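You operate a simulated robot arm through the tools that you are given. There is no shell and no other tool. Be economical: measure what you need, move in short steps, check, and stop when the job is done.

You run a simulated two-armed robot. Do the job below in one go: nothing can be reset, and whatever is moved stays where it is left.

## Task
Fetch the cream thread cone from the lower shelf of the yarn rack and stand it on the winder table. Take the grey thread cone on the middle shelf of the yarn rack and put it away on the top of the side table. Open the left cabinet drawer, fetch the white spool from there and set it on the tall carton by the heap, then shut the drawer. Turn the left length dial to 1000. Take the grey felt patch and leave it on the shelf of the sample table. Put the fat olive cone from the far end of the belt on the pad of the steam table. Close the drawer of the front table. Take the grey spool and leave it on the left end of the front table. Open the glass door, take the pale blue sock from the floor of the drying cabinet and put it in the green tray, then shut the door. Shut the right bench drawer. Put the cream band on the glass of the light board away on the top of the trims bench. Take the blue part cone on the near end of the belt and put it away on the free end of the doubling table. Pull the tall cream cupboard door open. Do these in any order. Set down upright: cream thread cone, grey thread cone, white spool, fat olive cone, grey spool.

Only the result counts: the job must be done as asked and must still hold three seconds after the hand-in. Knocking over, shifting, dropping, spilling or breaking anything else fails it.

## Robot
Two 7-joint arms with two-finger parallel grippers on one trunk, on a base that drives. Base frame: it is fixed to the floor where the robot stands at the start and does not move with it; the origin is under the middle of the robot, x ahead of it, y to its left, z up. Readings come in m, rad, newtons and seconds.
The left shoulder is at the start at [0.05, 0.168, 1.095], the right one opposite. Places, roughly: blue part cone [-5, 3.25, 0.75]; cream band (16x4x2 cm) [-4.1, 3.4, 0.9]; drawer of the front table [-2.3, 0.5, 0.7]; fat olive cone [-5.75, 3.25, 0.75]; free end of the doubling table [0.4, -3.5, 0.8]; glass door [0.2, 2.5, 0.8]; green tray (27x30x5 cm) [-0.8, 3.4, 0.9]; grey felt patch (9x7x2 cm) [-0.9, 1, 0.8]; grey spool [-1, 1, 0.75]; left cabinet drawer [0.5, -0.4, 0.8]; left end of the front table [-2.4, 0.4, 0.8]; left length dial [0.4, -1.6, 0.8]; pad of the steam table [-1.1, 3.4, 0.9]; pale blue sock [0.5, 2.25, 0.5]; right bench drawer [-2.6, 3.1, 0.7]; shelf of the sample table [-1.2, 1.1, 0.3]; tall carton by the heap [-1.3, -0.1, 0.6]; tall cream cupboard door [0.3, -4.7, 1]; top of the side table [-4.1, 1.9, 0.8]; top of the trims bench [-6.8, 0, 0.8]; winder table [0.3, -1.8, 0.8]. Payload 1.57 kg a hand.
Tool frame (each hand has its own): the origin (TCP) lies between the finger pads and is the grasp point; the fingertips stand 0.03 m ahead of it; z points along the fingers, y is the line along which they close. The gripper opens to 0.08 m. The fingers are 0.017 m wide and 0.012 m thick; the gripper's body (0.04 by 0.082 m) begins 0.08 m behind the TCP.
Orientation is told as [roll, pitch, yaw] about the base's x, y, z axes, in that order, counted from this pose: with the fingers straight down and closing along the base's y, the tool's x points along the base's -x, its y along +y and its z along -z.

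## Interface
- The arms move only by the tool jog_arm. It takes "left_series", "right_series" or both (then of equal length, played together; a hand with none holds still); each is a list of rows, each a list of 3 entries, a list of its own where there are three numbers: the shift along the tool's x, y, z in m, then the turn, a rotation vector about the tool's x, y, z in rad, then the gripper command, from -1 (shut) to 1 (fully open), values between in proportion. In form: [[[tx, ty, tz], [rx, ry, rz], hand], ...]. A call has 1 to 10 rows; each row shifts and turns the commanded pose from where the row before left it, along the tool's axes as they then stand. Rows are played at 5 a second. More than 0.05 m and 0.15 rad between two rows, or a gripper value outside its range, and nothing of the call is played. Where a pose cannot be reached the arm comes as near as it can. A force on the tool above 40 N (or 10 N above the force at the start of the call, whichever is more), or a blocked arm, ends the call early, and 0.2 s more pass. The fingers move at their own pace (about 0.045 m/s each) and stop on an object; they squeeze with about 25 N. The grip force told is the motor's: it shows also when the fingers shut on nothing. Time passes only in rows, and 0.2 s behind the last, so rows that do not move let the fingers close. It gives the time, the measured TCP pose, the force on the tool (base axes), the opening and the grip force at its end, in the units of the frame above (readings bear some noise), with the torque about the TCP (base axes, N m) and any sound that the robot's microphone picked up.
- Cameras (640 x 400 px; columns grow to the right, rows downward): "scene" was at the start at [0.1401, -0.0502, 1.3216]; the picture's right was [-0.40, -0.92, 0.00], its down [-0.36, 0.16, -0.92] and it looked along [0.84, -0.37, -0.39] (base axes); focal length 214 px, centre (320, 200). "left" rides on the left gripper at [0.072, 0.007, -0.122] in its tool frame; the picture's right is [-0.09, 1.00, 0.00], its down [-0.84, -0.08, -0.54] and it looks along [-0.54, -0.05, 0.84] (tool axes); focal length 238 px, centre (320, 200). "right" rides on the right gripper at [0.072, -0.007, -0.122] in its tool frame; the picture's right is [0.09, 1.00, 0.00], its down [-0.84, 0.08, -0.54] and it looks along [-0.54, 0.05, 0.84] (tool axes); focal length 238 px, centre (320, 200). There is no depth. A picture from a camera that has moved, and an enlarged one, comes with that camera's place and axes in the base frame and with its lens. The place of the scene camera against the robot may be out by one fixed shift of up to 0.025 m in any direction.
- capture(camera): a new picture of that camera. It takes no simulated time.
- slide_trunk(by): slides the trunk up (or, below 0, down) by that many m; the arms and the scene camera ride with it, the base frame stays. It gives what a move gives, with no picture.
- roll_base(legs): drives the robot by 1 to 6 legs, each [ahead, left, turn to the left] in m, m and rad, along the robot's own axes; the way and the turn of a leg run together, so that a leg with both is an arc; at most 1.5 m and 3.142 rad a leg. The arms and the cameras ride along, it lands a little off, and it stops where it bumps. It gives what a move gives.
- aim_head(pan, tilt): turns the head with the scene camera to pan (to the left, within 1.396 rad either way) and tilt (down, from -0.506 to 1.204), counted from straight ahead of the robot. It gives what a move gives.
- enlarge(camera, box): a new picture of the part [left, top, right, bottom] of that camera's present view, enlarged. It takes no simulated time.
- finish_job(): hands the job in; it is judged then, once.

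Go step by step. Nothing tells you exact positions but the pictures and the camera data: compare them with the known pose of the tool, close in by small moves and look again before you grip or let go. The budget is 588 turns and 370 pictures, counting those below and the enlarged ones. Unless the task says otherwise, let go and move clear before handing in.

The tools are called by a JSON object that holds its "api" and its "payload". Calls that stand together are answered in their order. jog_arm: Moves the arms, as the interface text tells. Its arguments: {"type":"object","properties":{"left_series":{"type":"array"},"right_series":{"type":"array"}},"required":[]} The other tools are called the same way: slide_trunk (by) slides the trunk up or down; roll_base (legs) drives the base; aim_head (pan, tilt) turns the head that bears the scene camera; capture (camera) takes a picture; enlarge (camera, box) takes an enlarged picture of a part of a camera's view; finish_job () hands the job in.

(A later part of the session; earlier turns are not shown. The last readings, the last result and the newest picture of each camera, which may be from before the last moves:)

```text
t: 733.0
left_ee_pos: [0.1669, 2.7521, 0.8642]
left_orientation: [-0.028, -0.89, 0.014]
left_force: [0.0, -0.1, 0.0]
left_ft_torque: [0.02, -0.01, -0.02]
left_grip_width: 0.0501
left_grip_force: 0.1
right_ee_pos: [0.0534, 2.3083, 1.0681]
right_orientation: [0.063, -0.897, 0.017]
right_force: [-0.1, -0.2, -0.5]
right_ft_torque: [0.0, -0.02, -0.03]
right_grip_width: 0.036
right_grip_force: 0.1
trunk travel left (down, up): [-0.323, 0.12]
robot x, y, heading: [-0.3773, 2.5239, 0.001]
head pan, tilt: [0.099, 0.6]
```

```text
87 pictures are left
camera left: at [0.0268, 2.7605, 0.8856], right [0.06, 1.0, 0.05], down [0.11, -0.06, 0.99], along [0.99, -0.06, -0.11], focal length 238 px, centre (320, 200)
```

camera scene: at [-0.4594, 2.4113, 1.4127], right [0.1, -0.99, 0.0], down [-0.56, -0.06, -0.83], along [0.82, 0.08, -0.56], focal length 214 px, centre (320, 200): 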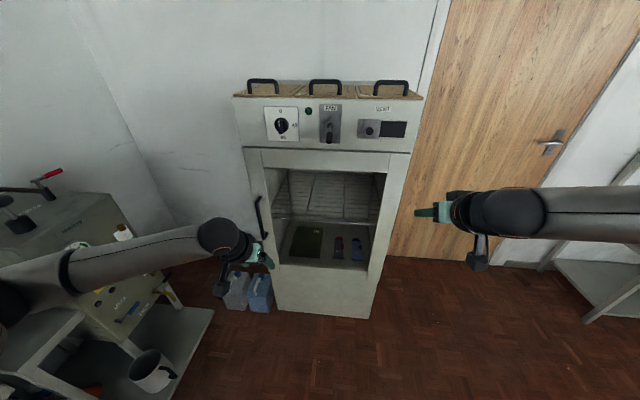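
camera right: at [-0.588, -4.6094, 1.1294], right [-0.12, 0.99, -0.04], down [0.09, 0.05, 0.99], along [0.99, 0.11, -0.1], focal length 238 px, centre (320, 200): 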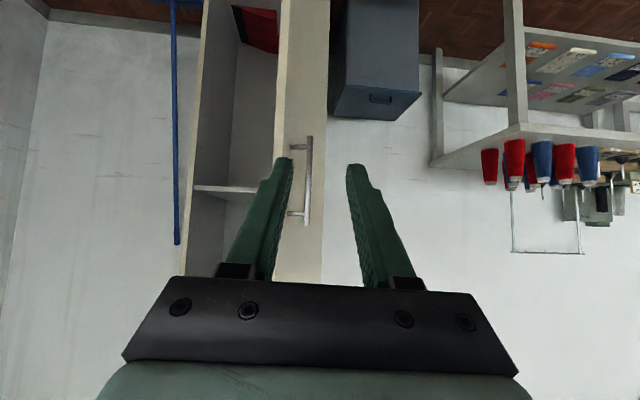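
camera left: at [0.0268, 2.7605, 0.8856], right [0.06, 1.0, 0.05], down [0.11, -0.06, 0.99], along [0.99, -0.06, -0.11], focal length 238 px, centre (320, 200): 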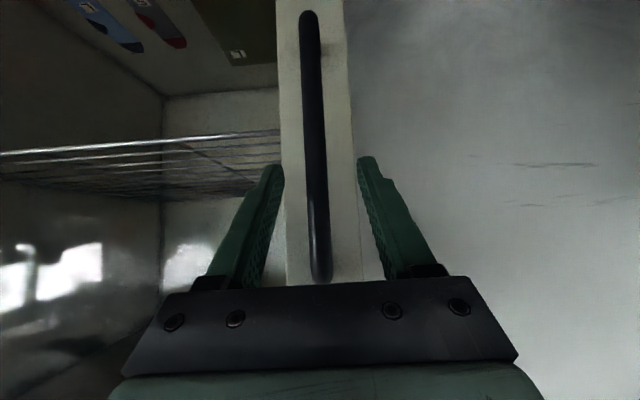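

{"api": "jog_arm", "payload": {"left_series": [[[0, 0, 0], [0, 0, 0], -1], [[0, 0, 0], [0, 0, 0], -1], [[0, 0, 0], [0, 0, 0], -1], [[0, 0, 0], [0, 0, 0], -1]]}}

{"api": "roll_base", "payload": {"legs": [[-0.08, -0.006, 0], [-0.08, -0.02, 0]]}}

{"api": "capture", "payload": {"camera": "left"}}

```text
t: 734.0
left_ee_pos: [0.1663, 2.7503, 0.8643]
left_orientation: [-0.032, -0.89, 0.011]
left_force: [0.9, -11.0, -2.0]
left_ft_torque: [-0.25, -0.06, -0.36]
left_grip_width: 0.015
left_grip_force: 30.9
right_ee_pos: [0.0539, 2.3075, 1.0675]
right_orientation: [0.062, -0.9, 0.013]
right_force: [0.0, -0.6, -0.6]
right_ft_torque: [0.0, 0.01, 0.0]
right_grip_width: 0.036
right_grip_force: 0.0
trunk travel left (down, up): [-0.323, 0.12]
robot x, y, heading: [-0.3751, 2.5279, 0.001]
head pan, tilt: [0.099, 0.6]
```

```text
t: 735.7
left_ee_pos: [0.0076, 2.7263, 0.8652]
left_orientation: [-0.026, -0.891, 0.016]
left_force: [0.9, 0.2, -0.2]
left_ft_torque: [-0.01, -0.01, 0.01]
left_grip_width: 0.0
left_grip_force: 21.6
right_ee_pos: [-0.1055, 2.2808, 1.0682]
right_orientation: [0.059, -0.9, 0.017]
right_force: [-0.8, -0.5, -0.1]
right_ft_torque: [0.02, 0.02, 0.02]
right_grip_width: 0.0362
right_grip_force: 0.1
trunk travel left (down, up): [-0.323, 0.12]
robot x, y, heading: [-0.5327, 2.4952, 0.008]
head pan, tilt: [0.099, 0.6]
```

```text
86 pictures are left
camera left: at [-0.1334, 2.734, 0.8864], right [0.06, 1.0, 0.05], down [0.1, -0.06, 0.99], along [0.99, -0.06, -0.11], focal length 238 px, centre (320, 200)
```

left: 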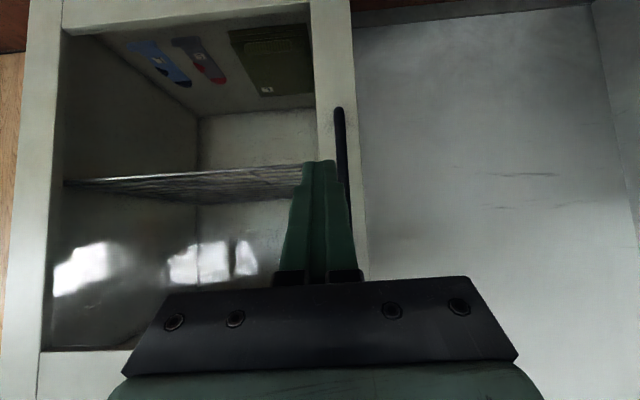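

{"api": "jog_arm", "payload": {"left_series": [[[0, 0, 0], [0, 0, 0], 0.25], [[0, 0, 0], [0, 0, 0], 0.25], [[0, 0, 0], [0, 0, 0], 0.25]]}}

{"api": "roll_base", "payload": {"legs": [[0.16, 0.027, 0], [0.03, 0, 0]]}}

{"api": "capture", "payload": {"camera": "left"}}

```text
t: 736.5
left_ee_pos: [0.0077, 2.7272, 0.8647]
left_orientation: [-0.029, -0.891, 0.015]
left_force: [0.1, -0.3, 0.4]
left_ft_torque: [-0.01, 0.01, 0.02]
left_grip_width: 0.0499
left_grip_force: 0.0
right_ee_pos: [-0.1047, 2.2803, 1.0692]
right_orientation: [0.062, -0.898, 0.016]
right_force: [0.1, 0.2, 1.3]
right_ft_torque: [-0.02, -0.04, 0.01]
right_grip_width: 0.0361
right_grip_force: 0.0
trunk travel left (down, up): [-0.323, 0.12]
robot x, y, heading: [-0.5336, 2.5037, 0.008]
head pan, tilt: [0.099, 0.6]
```

```text
t: 738.4
left_ee_pos: [0.1963, 2.7527, 0.8646]
left_orientation: [-0.029, -0.891, 0.014]
left_force: [0.8, 0.5, -0.7]
left_ft_torque: [0.01, 0.01, 0.0]
left_grip_width: 0.0498
left_grip_force: 0.1
right_ee_pos: [0.0841, 2.3097, 1.0691]
right_orientation: [0.061, -0.899, 0.016]
right_force: [-0.7, -1.5, -0.2]
right_ft_torque: [0.02, 0.01, 0.0]
right_grip_width: 0.0361
right_grip_force: 0.0
trunk travel left (down, up): [-0.323, 0.12]
robot x, y, heading: [-0.3455, 2.526, 0.001]
head pan, tilt: [0.099, 0.6]
```

```text
85 pictures are left
camera left: at [0.057, 2.7617, 0.8855], right [0.06, 1.0, 0.05], down [0.11, -0.06, 0.99], along [0.99, -0.06, -0.11], focal length 238 px, centre (320, 200)
```

left: 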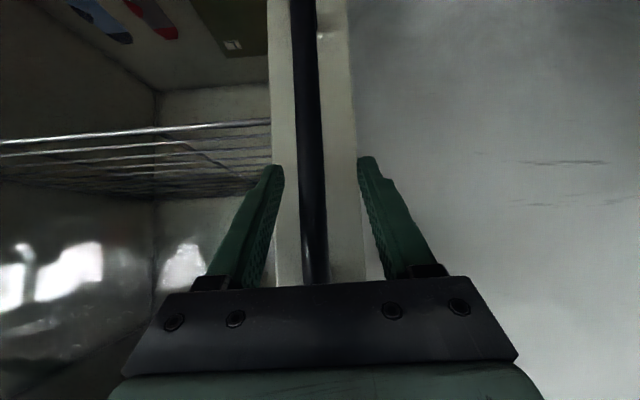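

{"api": "roll_base", "payload": {"legs": [[0.012, 0, 0]]}}

{"api": "jog_arm", "payload": {"left_series": [[[0, 0, 0], [0, 0, 0], -1], [[0, 0, 0], [0, 0, 0], -1], [[0, 0, 0], [0, 0, 0], -1], [[0, 0, 0], [0, 0, 0], -1]]}}

{"api": "roll_base", "payload": {"legs": [[-0.03, -0.002, 0], [-0.04, -0.004, 0]]}}

{"api": "capture", "payload": {"camera": "left"}}

```text
t: 739.1
left_ee_pos: [0.2094, 2.7544, 0.8638]
left_orientation: [-0.026, -0.892, 0.013]
left_force: [0.5, 0.1, -0.2]
left_ft_torque: [0.0, 0.01, -0.02]
left_grip_width: 0.0501
left_grip_force: 0.1
right_ee_pos: [0.0964, 2.3092, 1.069]
right_orientation: [0.062, -0.899, 0.015]
right_force: [0.0, 1.0, -0.2]
right_ft_torque: [-0.03, 0.0, 0.0]
right_grip_width: 0.036
right_grip_force: 0.0
trunk travel left (down, up): [-0.323, 0.12]
robot x, y, heading: [-0.3329, 2.5243, 0.009]
head pan, tilt: [0.099, 0.6]
```

```text
t: 740.1
left_ee_pos: [0.2095, 2.7492, 0.8654]
left_orientation: [-0.029, -0.89, 0.007]
left_force: [2.3, -21.9, -3.8]
left_ft_torque: [0.83, -0.27, 0.23]
left_grip_width: 0.016
left_grip_force: 31.6
right_ee_pos: [0.0967, 2.3061, 1.0681]
right_orientation: [0.064, -0.898, 0.013]
right_force: [-0.9, 0.0, 0.0]
right_ft_torque: [0.02, 0.03, 0.0]
right_grip_width: 0.036
right_grip_force: 0.2
trunk travel left (down, up): [-0.323, 0.12]
robot x, y, heading: [-0.3326, 2.5241, 0.002]
head pan, tilt: [0.099, 0.6]
```

```text
t: 741.4
left_ee_pos: [0.1386, 2.739, 0.8656]
left_orientation: [-0.036, -0.89, 0.003]
left_force: [6.3, -30.8, -6.8]
left_ft_torque: [0.97, -0.35, 0.28]
left_grip_width: 0.0159
left_grip_force: 32.2
right_ee_pos: [0.0259, 2.2999, 1.0679]
right_orientation: [0.067, -0.898, 0.01]
right_force: [0.0, -0.3, 0.3]
right_ft_torque: [-0.02, 0.0, -0.01]
right_grip_width: 0.036
right_grip_force: 0.0
trunk travel left (down, up): [-0.323, 0.12]
robot x, y, heading: [-0.4049, 2.5203, 0.009]
head pan, tilt: [0.099, 0.6]
```

```text
84 pictures are left
camera left: at [-0.0016, 2.7497, 0.8866], right [0.08, 1.0, 0.05], down [0.1, -0.06, 0.99], along [0.99, -0.07, -0.11], focal length 238 px, centre (320, 200)
```

left: 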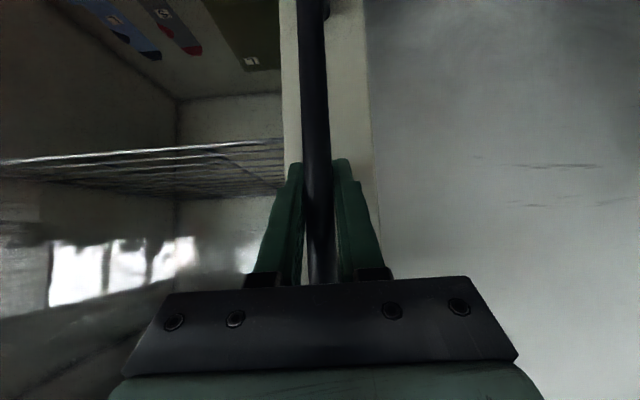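

{"api": "roll_base", "payload": {"legs": [[-0.07, -0.022, 0], [-0.075, -0.032, 0]]}}

{"api": "roll_base", "payload": {"legs": [[-0.07, -0.045, 0], [-0.065, -0.055, 0]]}}

{"api": "capture", "payload": {"camera": "left"}}

```text
t: 743.1
left_ee_pos: [-0.0068, 2.6897, 0.8647]
left_orientation: [-0.036, -0.891, 0.011]
left_force: [-8.8, 16.5, 2.2]
left_ft_torque: [0.5, -0.49, -0.01]
left_grip_width: 0.0162
left_grip_force: 31.5
right_ee_pos: [-0.1209, 2.249, 1.0694]
right_orientation: [0.058, -0.9, 0.016]
right_force: [-0.6, -0.2, -0.1]
right_ft_torque: [-0.04, -0.02, 0.0]
right_grip_width: 0.0362
right_grip_force: 0.2
trunk travel left (down, up): [-0.323, 0.12]
robot x, y, heading: [-0.5459, 2.4687, 0.005]
head pan, tilt: [0.099, 0.6]
```

```text
t: 744.9
left_ee_pos: [-0.1432, 2.5924, 0.8637]
left_orientation: [-0.028, -0.89, 0.01]
left_force: [-18.1, 18.3, 1.3]
left_ft_torque: [0.52, -0.54, -0.05]
left_grip_width: 0.0159
left_grip_force: 31.4
right_ee_pos: [-0.2564, 2.1484, 1.0698]
right_orientation: [0.059, -0.9, 0.015]
right_force: [0.8, -0.8, -0.6]
right_ft_torque: [0.06, 0.0, -0.02]
right_grip_width: 0.036
right_grip_force: 0.0
trunk travel left (down, up): [-0.323, 0.12]
robot x, y, heading: [-0.681, 2.3692, 0.005]
head pan, tilt: [0.099, 0.6]
```

```text
83 pictures are left
camera left: at [-0.2842, 2.6007, 0.8856], right [0.07, 1.0, 0.05], down [0.1, -0.06, 0.99], along [0.99, -0.06, -0.11], focal length 238 px, centre (320, 200)
```

left: 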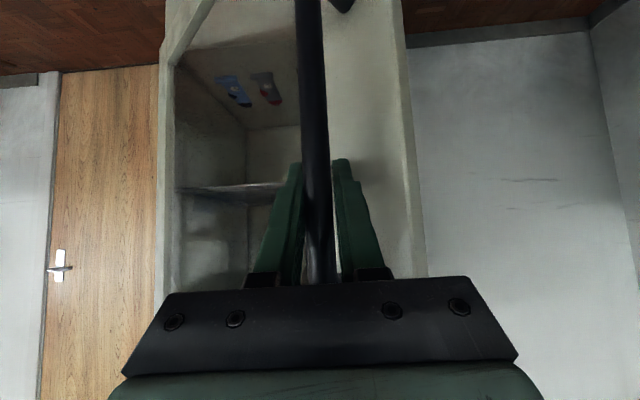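

{"api": "roll_base", "payload": {"legs": [[-0.07, -0.078, 0], [-0.06, -0.092, 0]]}}

{"api": "roll_base", "payload": {"legs": [[-0.035, -0.09, 0], [-0.015, -0.085, 0]]}}

{"api": "capture", "payload": {"camera": "left"}}

```text
t: 746.8
left_ee_pos: [-0.2701, 2.4219, 0.8655]
left_orientation: [-0.024, -0.891, 0.007]
left_force: [20.7, -9.8, 3.4]
left_ft_torque: [0.45, -0.31, 0.08]
left_grip_width: 0.0161
left_grip_force: 31.9
right_ee_pos: [-0.3839, 1.9787, 1.0673]
right_orientation: [0.061, -0.897, 0.014]
right_force: [-0.3, -0.6, -0.6]
right_ft_torque: [-0.01, -0.01, 0.02]
right_grip_width: 0.0361
right_grip_force: 0.0
trunk travel left (down, up): [-0.323, 0.12]
robot x, y, heading: [-0.8134, 2.1992, 0.001]
head pan, tilt: [0.099, 0.6]
```

```text
t: 748.7
left_ee_pos: [-0.3209, 2.2494, 0.8645]
left_orientation: [-0.025, -0.891, 0.009]
left_force: [3.1, -0.1, -2.8]
left_ft_torque: [0.37, -0.72, 0.1]
left_grip_width: 0.016
left_grip_force: 31.7
right_ee_pos: [-0.4324, 1.805, 1.0679]
right_orientation: [0.061, -0.898, 0.014]
right_force: [-0.3, 0.0, -1.1]
right_ft_torque: [0.0, -0.01, 0.05]
right_grip_width: 0.0357
right_grip_force: 0.1
trunk travel left (down, up): [-0.323, 0.12]
robot x, y, heading: [-0.8613, 2.0233, 0.004]
head pan, tilt: [0.099, 0.6]
```

```text
82 pictures are left
camera left: at [-0.4611, 2.2568, 0.8858], right [0.07, 1.0, 0.06], down [0.1, -0.06, 0.99], along [0.99, -0.06, -0.11], focal length 238 px, centre (320, 200)
```

left: 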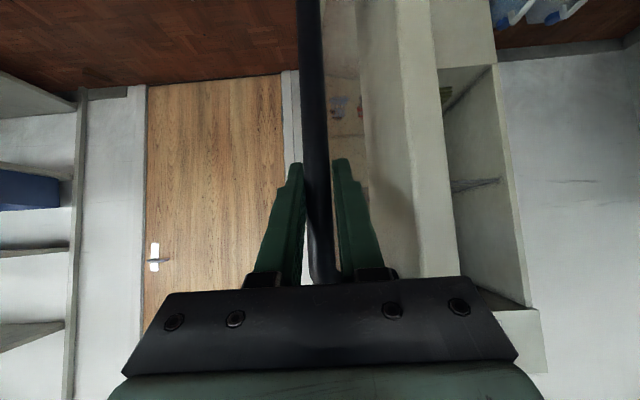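

{"api": "roll_base", "payload": {"legs": [[0.005, -0.08, 0], [0.025, -0.08, 0]]}}

{"api": "jog_arm", "payload": {"left_series": [[[0, 0, 0], [0, 0, 0], -0.3], [[0, 0, 0], [0, 0, 0], 0], [[0, 0, 0], [0, 0, 0], 0], [[0, 0, -0.04], [0, 0, 0], 0], [[0, 0, -0.045], [0, 0, 0], 0], [[0, 0, -0.03], [0, 0, 0], 0]]}}

{"api": "roll_base", "payload": {"legs": [[-0.15, 0, 0]]}}

{"api": "aim_head", "payload": {"pan": 0.3, "tilt": 0.5}}

{"api": "capture", "payload": {"camera": "scene"}}

```text
t: 750.3
left_ee_pos: [-0.3062, 2.127, 0.8629]
left_orientation: [-0.026, -0.886, 0.008]
left_force: [-7.8, -1.8, 7.7]
left_ft_torque: [0.79, 0.56, -0.07]
left_grip_width: 0.0158
left_grip_force: 31.5
right_ee_pos: [-0.4157, 1.6848, 1.0694]
right_orientation: [0.059, -0.901, 0.018]
right_force: [0.4, 0.4, -0.6]
right_ft_torque: [-0.01, 0.0, 0.02]
right_grip_width: 0.0359
right_grip_force: 0.0
trunk travel left (down, up): [-0.323, 0.12]
robot x, y, heading: [-0.8458, 1.9045, 0.006]
head pan, tilt: [0.099, 0.6]
stopped in leg 2: the force on the tool passed its limit (the readings are from after the stop); the commanded pose is now the measured one
```

```text
t: 751.7
left_ee_pos: [-0.396, 2.131, 0.9343]
left_orientation: [-0.029, -0.884, 0.014]
left_force: [0.2, -0.6, -0.4]
left_ft_torque: [-0.01, 0.01, 0.0]
left_grip_width: 0.04
left_grip_force: 0.1
right_ee_pos: [-0.416, 1.6854, 1.0685]
right_orientation: [0.06, -0.898, 0.019]
right_force: [0.5, 0.2, 0.0]
right_ft_torque: [0.03, -0.01, -0.02]
right_grip_width: 0.0364
right_grip_force: 0.1
trunk travel left (down, up): [-0.323, 0.12]
robot x, y, heading: [-0.8468, 1.9038, 0.005]
head pan, tilt: [0.099, 0.6]
```

```text
t: 753.0
left_ee_pos: [-0.5461, 2.1295, 0.9345]
left_orientation: [-0.029, -0.886, 0.013]
left_force: [0.6, -1.0, -0.4]
left_ft_torque: [0.05, -0.04, 0.0]
left_grip_width: 0.04
left_grip_force: 0.1
right_ee_pos: [-0.5665, 1.6842, 1.0685]
right_orientation: [0.06, -0.902, 0.019]
right_force: [-0.8, -0.1, 0.1]
right_ft_torque: [-0.02, 0.03, -0.01]
right_grip_width: 0.0358
right_grip_force: 0.0
trunk travel left (down, up): [-0.323, 0.12]
robot x, y, heading: [-0.9959, 1.9027, 0.005]
head pan, tilt: [0.099, 0.6]
```

```text
t: 753.8
left_ee_pos: [-0.5451, 2.1303, 0.9332]
left_orientation: [-0.027, -0.884, 0.013]
left_force: [0.4, 0.2, 0.6]
left_ft_torque: [-0.02, 0.01, -0.01]
left_grip_width: 0.04
left_grip_force: 0.0
right_ee_pos: [-0.5655, 1.6838, 1.0689]
right_orientation: [0.059, -0.899, 0.019]
right_force: [0.5, -0.2, 0.1]
right_ft_torque: [0.0, 0.0, 0.02]
right_grip_width: 0.0357
right_grip_force: 0.1
trunk travel left (down, up): [-0.323, 0.12]
robot x, y, heading: [-0.994, 1.9021, 0.003]
head pan, tilt: [0.3, 0.499]
```

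```text
81 pictures are left
camera scene: at [-0.8522, 1.9172, 1.3717], right [0.3, -0.95, 0.0], down [-0.46, -0.14, -0.88], along [0.84, 0.26, -0.48], focal length 214 px, centre (320, 200)
```

scene: 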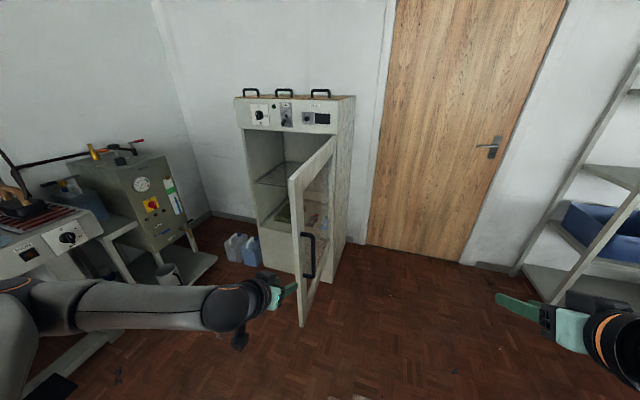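

{"api": "roll_base", "payload": {"legs": [[0, 0.76, 0], [0, 0, -0.755]]}}

{"api": "slide_trunk", "payload": {"by": -0.31}}

{"api": "roll_base", "payload": {"legs": [[0.32, 0.3, 0]]}}

{"api": "capture", "payload": {"camera": "left"}}

{"api": "aim_head", "payload": {"pan": 0.2, "tilt": 0.6}}

{"api": "capture", "payload": {"camera": "scene"}}

```text
t: 759.8
left_ee_pos: [-0.5176, 2.5102, 0.9347]
left_orientation: [-0.029, -0.886, -0.744]
left_force: [0.2, 0.2, -0.3]
left_ft_torque: [0.01, -0.02, -0.02]
left_grip_width: 0.04
left_grip_force: 0.0
right_ee_pos: [-0.8369, 2.2002, 1.0677]
right_orientation: [0.059, -0.9, -0.739]
right_force: [-0.6, -0.5, 0.6]
right_ft_torque: [0.0, 0.03, -0.01]
right_grip_width: 0.0359
right_grip_force: 0.0
trunk travel left (down, up): [-0.323, 0.12]
robot x, y, heading: [-1.0017, 2.6533, -0.751]
head pan, tilt: [0.3, 0.499]
```

```text
t: 762.9
left_ee_pos: [-0.5168, 2.5093, 0.6223]
left_orientation: [-0.028, -0.886, -0.744]
left_force: [-0.2, -0.4, 0.5]
left_ft_torque: [0.03, -0.02, -0.03]
left_grip_width: 0.0403
left_grip_force: 0.0
right_ee_pos: [-0.8364, 2.1988, 0.759]
right_orientation: [0.059, -0.902, -0.738]
right_force: [-0.1, 0.1, 0.6]
right_ft_torque: [-0.01, 0.01, 0.01]
right_grip_width: 0.0357
right_grip_force: 0.1
trunk travel left (down, up): [-0.013, 0.43]
robot x, y, heading: [-1.0002, 2.6526, -0.754]
head pan, tilt: [0.3, 0.499]
```

```text
t: 765.6
left_ee_pos: [-0.0805, 2.5093, 0.6242]
left_orientation: [-0.028, -0.886, -0.744]
left_force: [-0.1, 0.5, 0.8]
left_ft_torque: [0.0, 0.02, -0.03]
left_grip_width: 0.0401
left_grip_force: 0.0
right_ee_pos: [-0.4014, 2.1995, 0.7584]
right_orientation: [0.059, -0.9, -0.735]
right_force: [-0.5, -0.1, 0.1]
right_ft_torque: [0.0, 0.0, -0.03]
right_grip_width: 0.0358
right_grip_force: 0.1
trunk travel left (down, up): [-0.013, 0.43]
robot x, y, heading: [-0.5653, 2.6504, -0.748]
head pan, tilt: [0.3, 0.499]
```

```text
80 pictures are left
camera left: at [-0.1775, 2.6105, 0.6465], right [0.73, 0.68, 0.05], down [0.04, -0.12, 0.99], along [0.68, -0.72, -0.11], focal length 238 px, centre (320, 200)
```

left: 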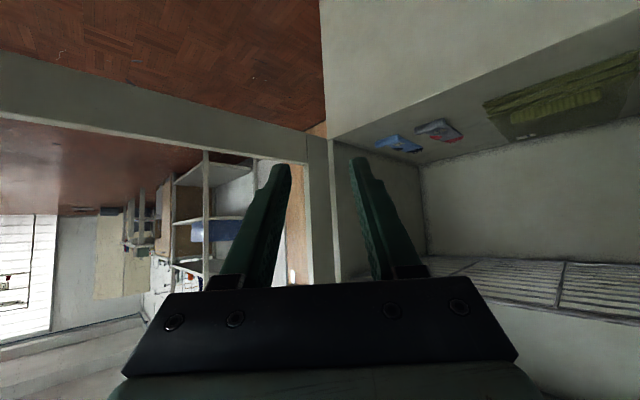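

```text
t: 766.2
left_ee_pos: [-0.0807, 2.5095, 0.6244]
left_orientation: [-0.029, -0.885, -0.745]
left_force: [1.1, -0.2, -0.5]
left_ft_torque: [-0.03, 0.02, 0.05]
left_grip_width: 0.0398
left_grip_force: 0.1
right_ee_pos: [-0.4009, 2.1998, 0.7587]
right_orientation: [0.061, -0.9, -0.738]
right_force: [-0.2, -0.3, 0.5]
right_ft_torque: [-0.01, 0.0, 0.01]
right_grip_width: 0.0359
right_grip_force: 0.1
trunk travel left (down, up): [-0.013, 0.43]
robot x, y, heading: [-0.563, 2.6544, -0.752]
head pan, tilt: [0.201, 0.6]
```

```text
79 pictures are left
camera scene: at [-0.443, 2.5654, 1.0527], right [-0.52, -0.85, 0.0], down [-0.48, 0.3, -0.83], along [0.7, -0.43, -0.56], focal length 214 px, centre (320, 200)
```

scene: 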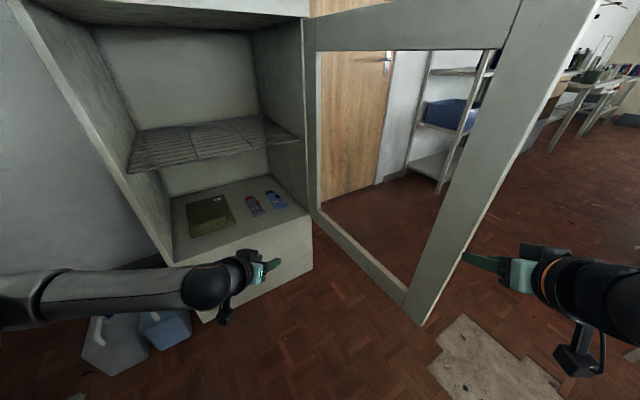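

{"api": "jog_arm", "payload": {"right_series": [[[0.006, 0, -0.046], [0, 0, 0], -0.1], [[0.006, 0, -0.046], [0, 0, 0], -0.1], [[0.006, 0, -0.046], [0, 0, 0], -0.1], [[0.006, 0, -0.046], [0, 0, 0], -0.1], [[0.006, 0, -0.046], [0, 0, 0], -0.1], [[0, 0, 0], [0, 0, 0], -0.1]]}}

{"api": "capture", "payload": {"camera": "scene"}}

```text
t: 767.6
left_ee_pos: [-0.081, 2.5088, 0.6237]
left_orientation: [-0.028, -0.885, -0.744]
left_force: [0.7, 0.9, 1.0]
left_ft_torque: [0.02, -0.01, 0.01]
left_grip_width: 0.0401
left_grip_force: 0.2
right_ee_pos: [-0.5137, 2.2773, 0.92]
right_orientation: [0.058, -0.897, -0.736]
right_force: [0.2, 0.0, 0.4]
right_ft_torque: [-0.02, 0.01, -0.01]
right_grip_width: 0.036
right_grip_force: 0.1
right hand out of reach, approached as far as the arm can: row 1, 2, 3, 4
trunk travel left (down, up): [-0.013, 0.43]
robot x, y, heading: [-0.563, 2.651, -0.757]
head pan, tilt: [0.201, 0.6]
```

```text
78 pictures are left
camera scene: at [-0.443, 2.5654, 1.0527], right [-0.52, -0.85, 0.0], down [-0.48, 0.3, -0.83], along [0.7, -0.43, -0.56], focal length 214 px, centre (320, 200)
```

scene: 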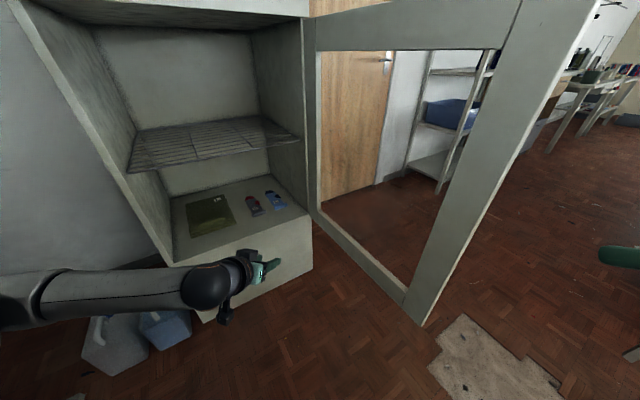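

{"api": "jog_arm", "payload": {"left_series": [[[0.0233, 0, 0.019], [0, 0, 0], 0.5], [[0.0233, 0, 0.019], [0, 0, 0], 0.5], [[0, 0, 0], [0, 0, 0], 0.5]]}}

{"api": "roll_base", "payload": {"legs": [[0.12, 0.125, 0]]}}

{"api": "capture", "payload": {"camera": "left"}}

```text
t: 768.5
left_ee_pos: [-0.0798, 2.5075, 0.5997]
left_orientation: [-0.027, -0.877, -0.744]
left_force: [-0.5, 0.3, -0.3]
left_ft_torque: [0.0, 0.02, 0.03]
left_grip_width: 0.0596
left_grip_force: 0.1
left hand out of reach, approached as far as the arm can: row 1, 2
right_ee_pos: [-0.513, 2.2766, 0.9187]
right_orientation: [0.061, -0.902, -0.736]
right_force: [0.8, 0.4, -0.3]
right_ft_torque: [-0.02, -0.01, -0.04]
right_grip_width: 0.0363
right_grip_force: 0.0
trunk travel left (down, up): [-0.013, 0.43]
robot x, y, heading: [-0.5639, 2.6521, -0.751]
head pan, tilt: [0.201, 0.6]
```

```text
t: 769.9
left_ee_pos: [0.0937, 2.5177, 0.5995]
left_orientation: [-0.028, -0.878, -0.744]
left_force: [-0.3, -0.5, -0.4]
left_ft_torque: [0.0, 0.0, -0.03]
left_grip_width: 0.06
left_grip_force: 0.0
right_ee_pos: [-0.3422, 2.2869, 0.919]
right_orientation: [0.058, -0.9, -0.736]
right_force: [0.0, -0.3, -0.6]
right_ft_torque: [0.01, 0.0, 0.03]
right_grip_width: 0.0362
right_grip_force: 0.0
trunk travel left (down, up): [-0.013, 0.43]
robot x, y, heading: [-0.3905, 2.6679, -0.75]
head pan, tilt: [0.201, 0.6]
```

```text
77 pictures are left
camera left: at [-0.0038, 2.6189, 0.6228], right [0.73, 0.68, 0.05], down [0.04, -0.12, 0.99], along [0.68, -0.72, -0.12], focal length 238 px, centre (320, 200)
```

left: 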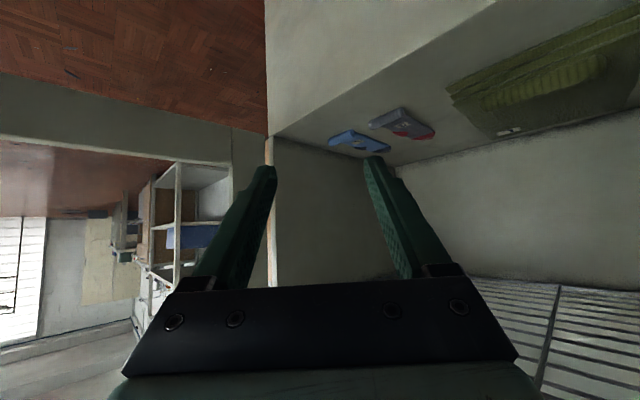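

{"api": "enlarge", "payload": {"camera": "left", "box": [300, 90, 460, 170]}}

```text
4.00 times, centred on (380, 130) of left
camera zoom: at [-0.0038, 2.6189, 0.6228], right [0.73, 0.68, 0.05], down [0.04, -0.12, 0.99], along [0.68, -0.72, -0.12], focal length 953 px, centre (80, 480)
```

zoom: 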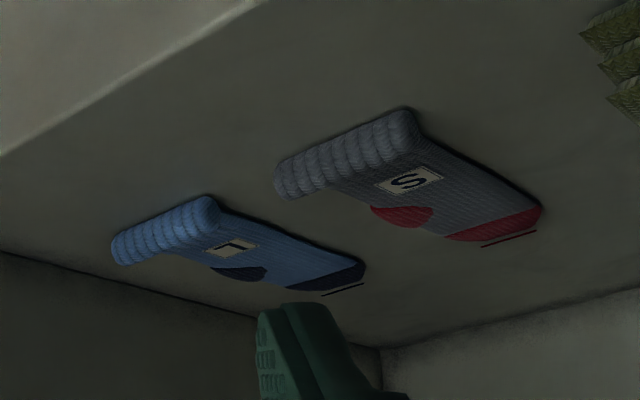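

{"api": "jog_arm", "payload": {"left_series": [[[0, 0, 0], [0.0866, 0, 0.072], 0.3], [[0, 0, 0], [0.0866, 0, 0.072], 0.3], [[0, 0, 0], [0.0866, 0, 0.072], 0.3], [[0, 0, 0], [0.0866, 0, 0.072], 0.3], [[0, 0, 0], [0, 0, 0], 0.3]]}}

{"api": "roll_base", "payload": {"legs": [[0.107, 0.0755, 0]]}}

{"api": "capture", "payload": {"camera": "left"}}

```text
t: 771.1
left_ee_pos: [0.0942, 2.5175, 0.599]
left_orientation: [-0.022, -0.886, -1.198]
left_force: [-0.6, -0.6, 0.3]
left_ft_torque: [0.01, 0.04, -0.01]
left_grip_width: 0.052
left_grip_force: 0.1
right_ee_pos: [-0.3405, 2.2874, 0.9173]
right_orientation: [0.059, -0.901, -0.738]
right_force: [-0.6, -0.1, 0.7]
right_ft_torque: [-0.01, -0.01, 0.02]
right_grip_width: 0.036
right_grip_force: 0.0
trunk travel left (down, up): [-0.013, 0.43]
robot x, y, heading: [-0.3883, 2.6582, -0.751]
head pan, tilt: [0.201, 0.6]
```

```text
t: 772.4
left_ee_pos: [0.2235, 2.4996, 0.5995]
left_orientation: [-0.024, -0.885, -1.196]
left_force: [-0.1, 0.0, -0.3]
left_ft_torque: [0.01, -0.02, -0.03]
left_grip_width: 0.0523
left_grip_force: 0.0
right_ee_pos: [-0.2124, 2.2689, 0.9185]
right_orientation: [0.059, -0.9, -0.737]
right_force: [-0.8, 0.2, -0.3]
right_ft_torque: [-0.02, 0.0, -0.02]
right_grip_width: 0.0359
right_grip_force: 0.0
trunk travel left (down, up): [-0.013, 0.43]
robot x, y, heading: [-0.2636, 2.6427, -0.751]
head pan, tilt: [0.201, 0.6]
```

```text
75 pictures are left
camera left: at [0.1798, 2.6325, 0.6217], right [0.95, 0.29, 0.06], down [-0.02, -0.12, 0.99], along [0.3, -0.95, -0.11], focal length 238 px, centre (320, 200)
```

left: 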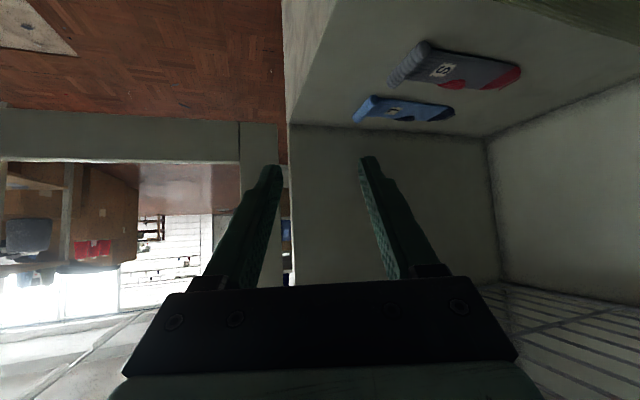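

{"api": "jog_arm", "payload": {"left_series": [[[-0.002, 0.0094, 0.0403], [0, 0, 0], 0.2], [[-0.002, 0.0094, 0.0403], [0, 0, 0], 0.2], [[-0.002, 0.0094, 0.0403], [0, 0, 0], 0.2], [[0, 0, 0], [0, 0, 0], 0.2]]}}

{"api": "capture", "payload": {"camera": "left"}}

```text
t: 773.4
left_ee_pos: [0.2827, 2.4156, 0.5263]
left_orientation: [-0.024, -0.885, -1.194]
left_force: [-1.0, -0.1, 0.3]
left_ft_torque: [-0.01, 0.01, 0.0]
left_grip_width: 0.048
left_grip_force: 0.0
right_ee_pos: [-0.2124, 2.268, 0.9196]
right_orientation: [0.059, -0.9, -0.736]
right_force: [0.3, 0.0, 0.7]
right_ft_torque: [-0.01, -0.01, 0.04]
right_grip_width: 0.0361
right_grip_force: 0.1
trunk travel left (down, up): [-0.013, 0.43]
robot x, y, heading: [-0.2618, 2.6437, -0.751]
head pan, tilt: [0.201, 0.6]
```

```text
74 pictures are left
camera left: at [0.2384, 2.55, 0.549], right [0.95, 0.29, 0.06], down [-0.02, -0.12, 0.99], along [0.3, -0.95, -0.11], focal length 238 px, centre (320, 200)
```

left: 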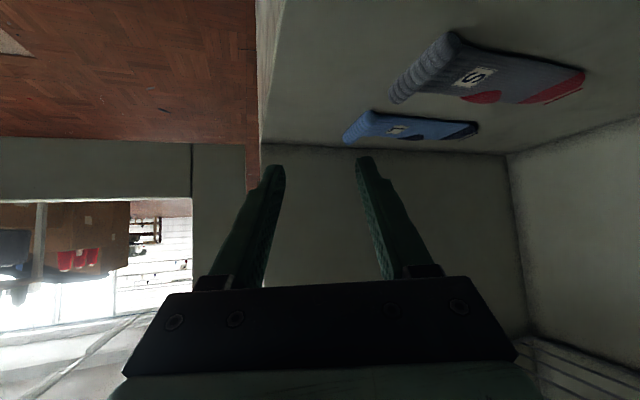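

{"api": "jog_arm", "payload": {"left_series": [[[0.0028, 0.0137, 0.0313], [0, 0, 0], -0.05], [[0.001, 0.0117, 0.0213], [0, 0, 0], -0.05], [[0, 0, 0], [0, 0, 0], -0.05]]}}

{"api": "capture", "payload": {"camera": "left"}}

```text
t: 774.2
left_ee_pos: [0.3177, 2.3897, 0.4902]
left_orientation: [-0.025, -0.888, -1.197]
left_force: [0.1, -0.2, 0.0]
left_ft_torque: [0.01, 0.03, -0.03]
left_grip_width: 0.0379
left_grip_force: 0.1
right_ee_pos: [-0.2124, 2.2683, 0.919]
right_orientation: [0.06, -0.901, -0.737]
right_force: [-0.2, 0.1, 1.1]
right_ft_torque: [0.0, 0.01, -0.01]
right_grip_width: 0.0357
right_grip_force: 0.0
trunk travel left (down, up): [-0.013, 0.43]
robot x, y, heading: [-0.2559, 2.6427, -0.748]
head pan, tilt: [0.201, 0.6]
```

```text
73 pictures are left
camera left: at [0.2753, 2.5235, 0.5127], right [0.95, 0.29, 0.06], down [-0.02, -0.12, 0.99], along [0.3, -0.95, -0.11], focal length 238 px, centre (320, 200)
```

left: 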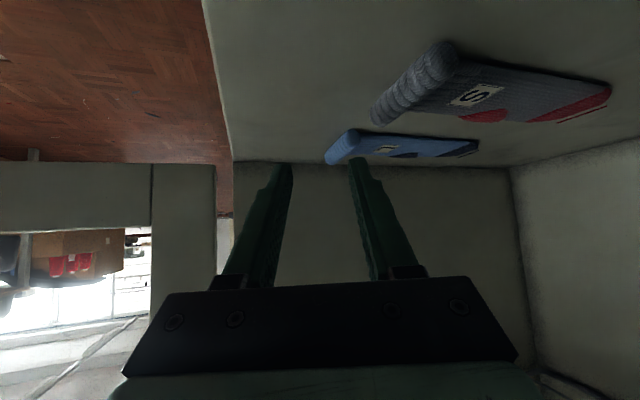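

{"api": "jog_arm", "payload": {"left_series": [[[0.007, 0.0135, 0.0057], [0, 0, 0], -0.05], [[0.006, 0, 0.005], [0, 0, 0], -0.05], [[0, 0, 0], [0, 0, 0], -0.05]]}}

{"api": "capture", "payload": {"camera": "left"}}

```text
t: 775.0
left_ee_pos: [0.3312, 2.3938, 0.4721]
left_orientation: [-0.023, -0.887, -1.198]
left_force: [-0.5, -0.3, -0.5]
left_ft_torque: [0.03, 0.0, -0.01]
left_grip_width: 0.0378
left_grip_force: 0.0
right_ee_pos: [-0.2115, 2.2689, 0.9204]
right_orientation: [0.059, -0.901, -0.737]
right_force: [0.4, -0.6, 0.5]
right_ft_torque: [0.03, 0.05, 0.02]
right_grip_width: 0.0361
right_grip_force: 0.0
trunk travel left (down, up): [-0.013, 0.43]
robot x, y, heading: [-0.2633, 2.6425, -0.751]
head pan, tilt: [0.201, 0.6]
```

```text
72 pictures are left
camera left: at [0.2882, 2.5277, 0.4958], right [0.95, 0.29, 0.06], down [-0.02, -0.12, 0.99], along [0.3, -0.95, -0.11], focal length 238 px, centre (320, 200)
```

left: 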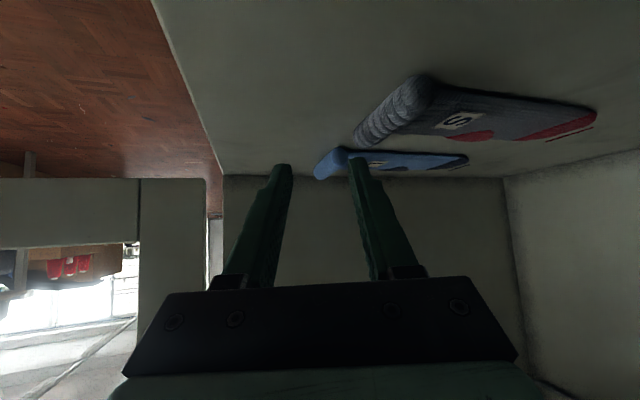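

{"api": "jog_arm", "payload": {"left_series": [[[0.005, 0.002, 0.004], [0, 0, 0], -0.05], [[0, 0, 0], [0, 0, 0], -1], [[0, 0, 0], [0, 0, 0], -1], [[0, 0, 0], [0, 0, 0], -1]]}}

{"api": "capture", "payload": {"camera": "left"}}

```text
t: 776.0
left_ee_pos: [0.3324, 2.3954, 0.4676]
left_orientation: [-0.025, -0.885, -1.195]
left_force: [0.0, -0.1, -0.5]
left_ft_torque: [-0.03, 0.0, 0.0]
left_grip_width: 0.0
left_grip_force: 17.8
right_ee_pos: [-0.2127, 2.269, 0.9188]
right_orientation: [0.058, -0.901, -0.736]
right_force: [0.3, 0.9, 0.6]
right_ft_torque: [-0.05, -0.04, 0.01]
right_grip_width: 0.0359
right_grip_force: 0.0
trunk travel left (down, up): [-0.013, 0.43]
robot x, y, heading: [-0.2612, 2.6447, -0.753]
head pan, tilt: [0.201, 0.6]
```

```text
71 pictures are left
camera left: at [0.2898, 2.5285, 0.4895], right [0.95, 0.29, 0.06], down [-0.02, -0.12, 0.99], along [0.3, -0.95, -0.11], focal length 238 px, centre (320, 200)
```

left: 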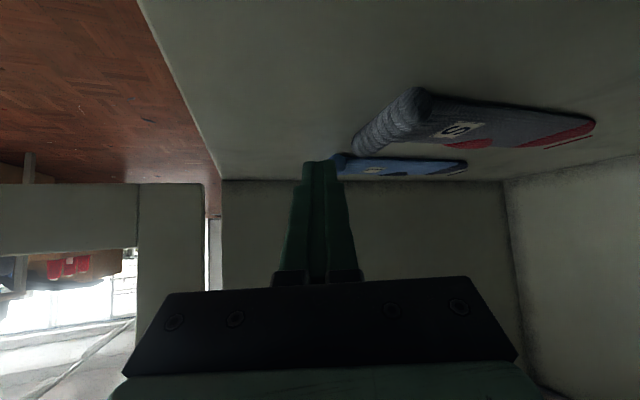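

{"api": "jog_arm", "payload": {"left_series": [[[-0.0271, 0, -0.0222], [0, 0, 0], -1], [[-0.026, 0, 0.032], [0, 0, 0], 0], [[-0.026, 0, 0.032], [0, 0, 0], 0], [[0, 0, 0], [0, 0, 0], 0]]}}

{"api": "capture", "payload": {"camera": "left"}}

```text
t: 777.0
left_ee_pos: [0.3624, 2.3171, 0.5038]
left_orientation: [-0.02, -0.89, -1.198]
left_force: [-0.7, 0.5, 0.3]
left_ft_torque: [-0.02, -0.04, 0.0]
left_grip_width: 0.04
left_grip_force: 0.0
right_ee_pos: [-0.2117, 2.2678, 0.9187]
right_orientation: [0.059, -0.901, -0.737]
right_force: [-0.7, -0.2, -0.7]
right_ft_torque: [0.0, 0.03, 0.03]
right_grip_width: 0.0359
right_grip_force: 0.0
trunk travel left (down, up): [-0.013, 0.43]
robot x, y, heading: [-0.2627, 2.6427, -0.752]
head pan, tilt: [0.201, 0.6]
```

```text
70 pictures are left
camera left: at [0.3194, 2.4498, 0.5258], right [0.95, 0.29, 0.06], down [-0.02, -0.12, 0.99], along [0.3, -0.95, -0.11], focal length 238 px, centre (320, 200)
```

left: 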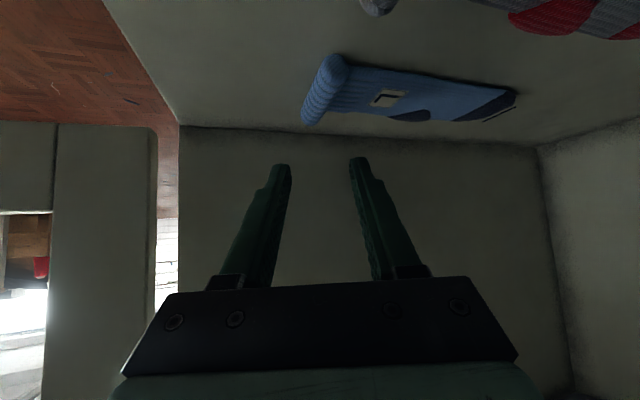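

{"api": "jog_arm", "payload": {"left_series": [[[0.0194, 0.001, 0.0158], [0, 0, 0], 0], [[0.0194, 0.001, 0.0158], [0, 0, 0], 0], [[0, 0, 0], [0, 0, 0], 0]]}}

{"api": "capture", "payload": {"camera": "left"}}

```text
t: 777.8
left_ee_pos: [0.363, 2.3185, 0.4532]
left_orientation: [-0.021, -0.891, -1.199]
left_force: [-0.3, -1.3, 4.0]
left_ft_torque: [-0.05, -0.16, 0.01]
left_grip_width: 0.0405
left_grip_force: 0.2
right_ee_pos: [-0.2128, 2.2682, 0.9195]
right_orientation: [0.059, -0.9, -0.736]
right_force: [-0.4, -0.8, 0.0]
right_ft_torque: [-0.04, 0.0, -0.02]
right_grip_width: 0.0361
right_grip_force: 0.0
trunk travel left (down, up): [-0.013, 0.43]
robot x, y, heading: [-0.2595, 2.6445, -0.75]
head pan, tilt: [0.201, 0.6]
```

```text
69 pictures are left
camera left: at [0.3207, 2.4512, 0.4755], right [0.95, 0.29, 0.06], down [-0.02, -0.12, 0.99], along [0.3, -0.95, -0.11], focal length 238 px, centre (320, 200)
```

left: 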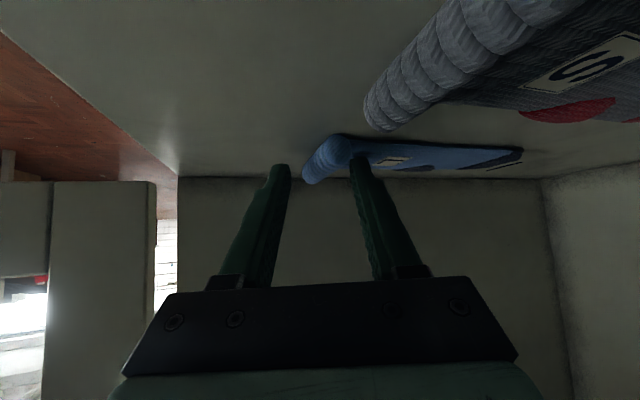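

Touching the sock with the ridge between the fingers; close and lift slightly.

{"api": "jog_arm", "payload": {"left_series": [[[0, 0, 0], [0, 0, 0], -1], [[0, 0, 0], [0, 0, 0], -1], [[0, 0, 0], [0, 0, 0], -1], [[0, 0, 0], [0, 0, 0], -1]]}}

{"api": "jog_arm", "payload": {"left_series": [[[-0.02, 0, -0.0163], [0, 0, 0], -1], [[-0.02, 0, -0.0163], [0, 0, 0], -1], [[0, 0, 0], [0, 0, 0], -1]]}}

{"api": "capture", "payload": {"camera": "left"}}

```text
t: 778.8
left_ee_pos: [0.363, 2.3181, 0.4529]
left_orientation: [-0.022, -0.889, -1.198]
left_force: [0.9, -0.4, 9.6]
left_ft_torque: [-0.17, -0.14, -0.2]
left_grip_width: 0.0169
left_grip_force: 24.9
right_ee_pos: [-0.2129, 2.2685, 0.9189]
right_orientation: [0.058, -0.901, -0.737]
right_force: [0.6, 0.9, 0.2]
right_ft_torque: [-0.03, 0.01, 0.0]
right_grip_width: 0.0362
right_grip_force: 0.0
trunk travel left (down, up): [-0.013, 0.43]
robot x, y, heading: [-0.2632, 2.6446, -0.75]
head pan, tilt: [0.201, 0.6]
```

```text
t: 779.6
left_ee_pos: [0.3534, 2.3208, 0.4881]
left_orientation: [-0.044, -0.865, -1.191]
left_force: [0.2, -0.7, -0.5]
left_ft_torque: [0.0, 0.03, -0.03]
left_grip_width: 0.0168
left_grip_force: 24.9
right_ee_pos: [-0.2121, 2.2684, 0.917]
right_orientation: [0.058, -0.895, -0.738]
right_force: [-0.4, 0.3, 0.5]
right_ft_torque: [-0.03, -0.03, -0.01]
right_grip_width: 0.036
right_grip_force: 0.1
trunk travel left (down, up): [-0.013, 0.43]
robot x, y, heading: [-0.266, 2.6473, -0.748]
head pan, tilt: [0.201, 0.6]
```

```text
68 pictures are left
camera left: at [0.3123, 2.4539, 0.5134], right [0.96, 0.28, 0.04], down [0.0, -0.14, 0.99], along [0.29, -0.95, -0.13], focal length 238 px, centre (320, 200)
```

left: 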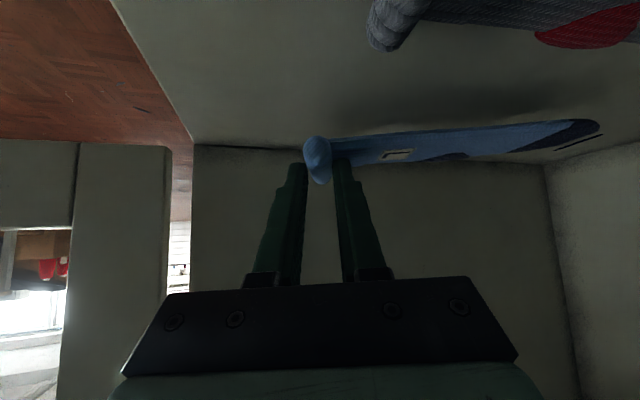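

{"api": "roll_base", "payload": {"legs": [[-0.11, -0.103, 0]]}}

{"api": "capture", "payload": {"camera": "scene"}}

{"api": "capture", "payload": {"camera": "left"}}

```text
t: 781.0
left_ee_pos: [0.2143, 2.3204, 0.5034]
left_orientation: [-0.024, -0.884, -1.197]
left_force: [0.6, -0.1, -0.2]
left_ft_torque: [0.0, 0.08, 0.02]
left_grip_width: 0.017
left_grip_force: 24.6
right_ee_pos: [-0.3616, 2.2675, 0.9182]
right_orientation: [0.06, -0.9, -0.734]
right_force: [0.1, -0.4, 0.1]
right_ft_torque: [0.03, -0.01, 0.01]
right_grip_width: 0.0359
right_grip_force: 0.1
trunk travel left (down, up): [-0.013, 0.43]
robot x, y, heading: [-0.4092, 2.6416, -0.754]
head pan, tilt: [0.201, 0.6]
```

```text
67 pictures are left
camera scene: at [-0.2914, 2.5567, 1.0527], right [-0.52, -0.85, 0.0], down [-0.48, 0.29, -0.82], along [0.7, -0.43, -0.57], focal length 214 px, centre (320, 200)
```

scene: 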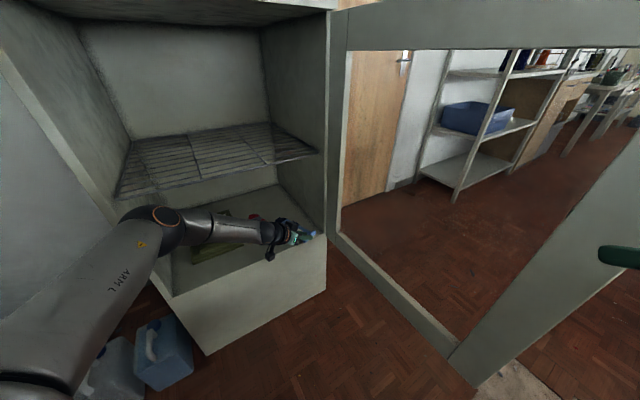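

```text
66 pictures are left
camera left: at [0.171, 2.4517, 0.5261], right [0.95, 0.29, 0.06], down [-0.02, -0.12, 0.99], along [0.3, -0.95, -0.11], focal length 238 px, centre (320, 200)
```

left: 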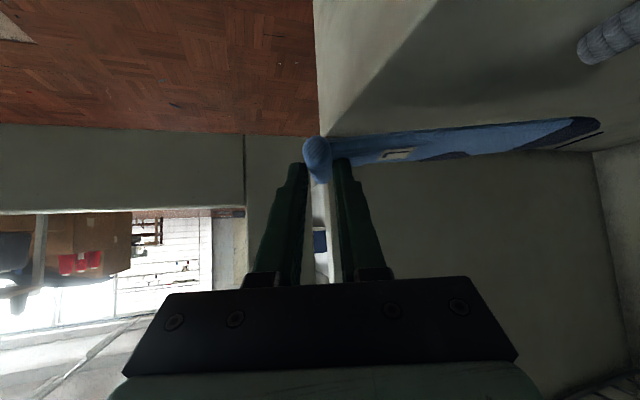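

{"api": "roll_base", "payload": {"legs": [[-0.25, -0.235, 0]]}}

{"api": "slide_trunk", "payload": {"by": 0.4}}

{"api": "aim_head", "payload": {"pan": 0.4, "tilt": 0.6}}

{"api": "capture", "payload": {"camera": "scene"}}

```text
t: 783.2
left_ee_pos: [-0.1282, 2.3227, 0.5035]
left_orientation: [-0.025, -0.883, -1.194]
left_force: [-0.8, -0.6, -0.1]
left_ft_torque: [-0.01, 0.0, 0.0]
left_grip_width: 0.0165
left_grip_force: 25.1
right_ee_pos: [-0.7039, 2.2695, 0.919]
right_orientation: [0.061, -0.901, -0.734]
right_force: [-0.3, -0.8, 0.0]
right_ft_torque: [0.03, 0.01, -0.01]
right_grip_width: 0.0363
right_grip_force: 0.0
trunk travel left (down, up): [-0.013, 0.43]
robot x, y, heading: [-0.7511, 2.6452, -0.75]
head pan, tilt: [0.201, 0.6]
```

```text
t: 787.1
left_ee_pos: [-0.1279, 2.3226, 0.9037]
left_orientation: [-0.025, -0.884, -1.195]
left_force: [0.7, -0.9, -0.3]
left_ft_torque: [0.02, 0.05, 0.0]
left_grip_width: 0.0167
left_grip_force: 24.6
right_ee_pos: [-0.7044, 2.2707, 1.318]
right_orientation: [0.06, -0.903, -0.735]
right_force: [0.5, 0.6, 1.3]
right_ft_torque: [-0.03, -0.02, 0.0]
right_grip_width: 0.0362
right_grip_force: 0.0
trunk travel left (down, up): [-0.413, 0.03]
robot x, y, heading: [-0.7542, 2.6445, -0.746]
head pan, tilt: [0.201, 0.6]
```

```text
t: 787.8
left_ee_pos: [-0.127, 2.3219, 0.904]
left_orientation: [-0.023, -0.885, -1.195]
left_force: [0.1, 1.0, -0.9]
left_ft_torque: [0.03, 0.05, -0.05]
left_grip_width: 0.0167
left_grip_force: 25.5
right_ee_pos: [-0.7032, 2.2709, 1.3189]
right_orientation: [0.059, -0.9, -0.736]
right_force: [0.1, 0.8, -1.0]
right_ft_torque: [0.0, -0.02, 0.03]
right_grip_width: 0.036
right_grip_force: 0.1
trunk travel left (down, up): [-0.413, 0.03]
robot x, y, heading: [-0.7524, 2.6477, -0.748]
head pan, tilt: [0.4, 0.6]
```

```text
65 pictures are left
camera scene: at [-0.6256, 2.5748, 1.4527], right [-0.34, -0.94, 0.0], down [-0.53, 0.19, -0.83], along [0.78, -0.28, -0.56], focal length 214 px, centre (320, 200)
```

scene: 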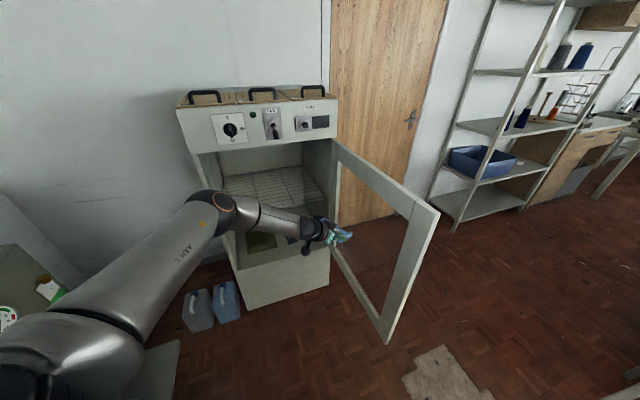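

{"api": "roll_base", "payload": {"legs": [[-0.02, -0.495, 0], [0, 0, 1.16], [0, 0, 1.16]]}}

{"api": "aim_head", "payload": {"pan": -0.1, "tilt": 0.5}}

{"api": "capture", "payload": {"camera": "scene"}}

```text
t: 789.9
left_ee_pos: [-0.3516, 2.1036, 0.897]
left_orientation: [0.004, -0.862, -1.189]
left_force: [-0.9, 0.0, -0.5]
left_ft_torque: [0.03, 0.01, 0.04]
left_grip_width: 0.0164
left_grip_force: 24.7
right_ee_pos: [-0.9381, 2.0382, 1.3182]
right_orientation: [0.062, -0.901, -0.734]
right_force: [0.0, 0.1, 0.3]
right_ft_torque: [0.01, -0.03, 0.03]
right_grip_width: 0.036
right_grip_force: 0.1
trunk travel left (down, up): [-0.413, 0.03]
robot x, y, heading: [-0.9854, 2.4141, -0.745]
head pan, tilt: [0.4, 0.6]
stopped in leg 1: the force on the tool passed its limit (the readings are from after the stop); the commanded pose is now the measured one
```

```text
t: 790.9
left_ee_pos: [-0.3498, 2.1042, 0.8963]
left_orientation: [0.002, -0.864, -1.187]
left_force: [0.1, 0.5, 0.1]
left_ft_torque: [-0.03, 0.04, 0.0]
left_grip_width: 0.0166
left_grip_force: 25.3
right_ee_pos: [-0.9353, 2.0392, 1.3194]
right_orientation: [0.058, -0.9, -0.731]
right_force: [0.7, -0.6, 0.1]
right_ft_torque: [-0.01, 0.0, -0.04]
right_grip_width: 0.036
right_grip_force: 0.1
trunk travel left (down, up): [-0.413, 0.03]
robot x, y, heading: [-0.9861, 2.413, -0.75]
head pan, tilt: [-0.099, 0.499]
```

```text
64 pictures are left
camera scene: at [-0.8811, 2.3065, 1.4617], right [-0.75, -0.66, 0.0], down [-0.32, 0.36, -0.88], along [0.58, -0.66, -0.48], focal length 214 px, centre (320, 200)
```

scene: 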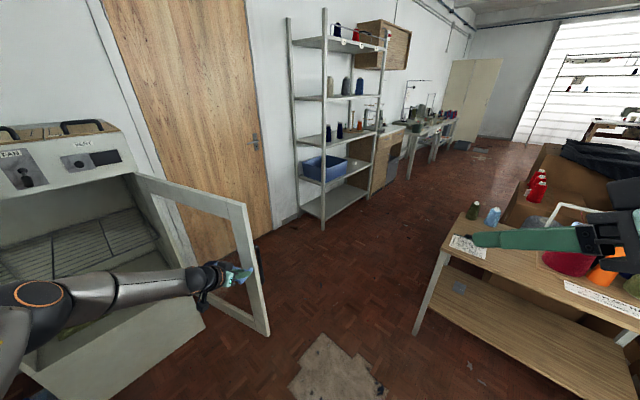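

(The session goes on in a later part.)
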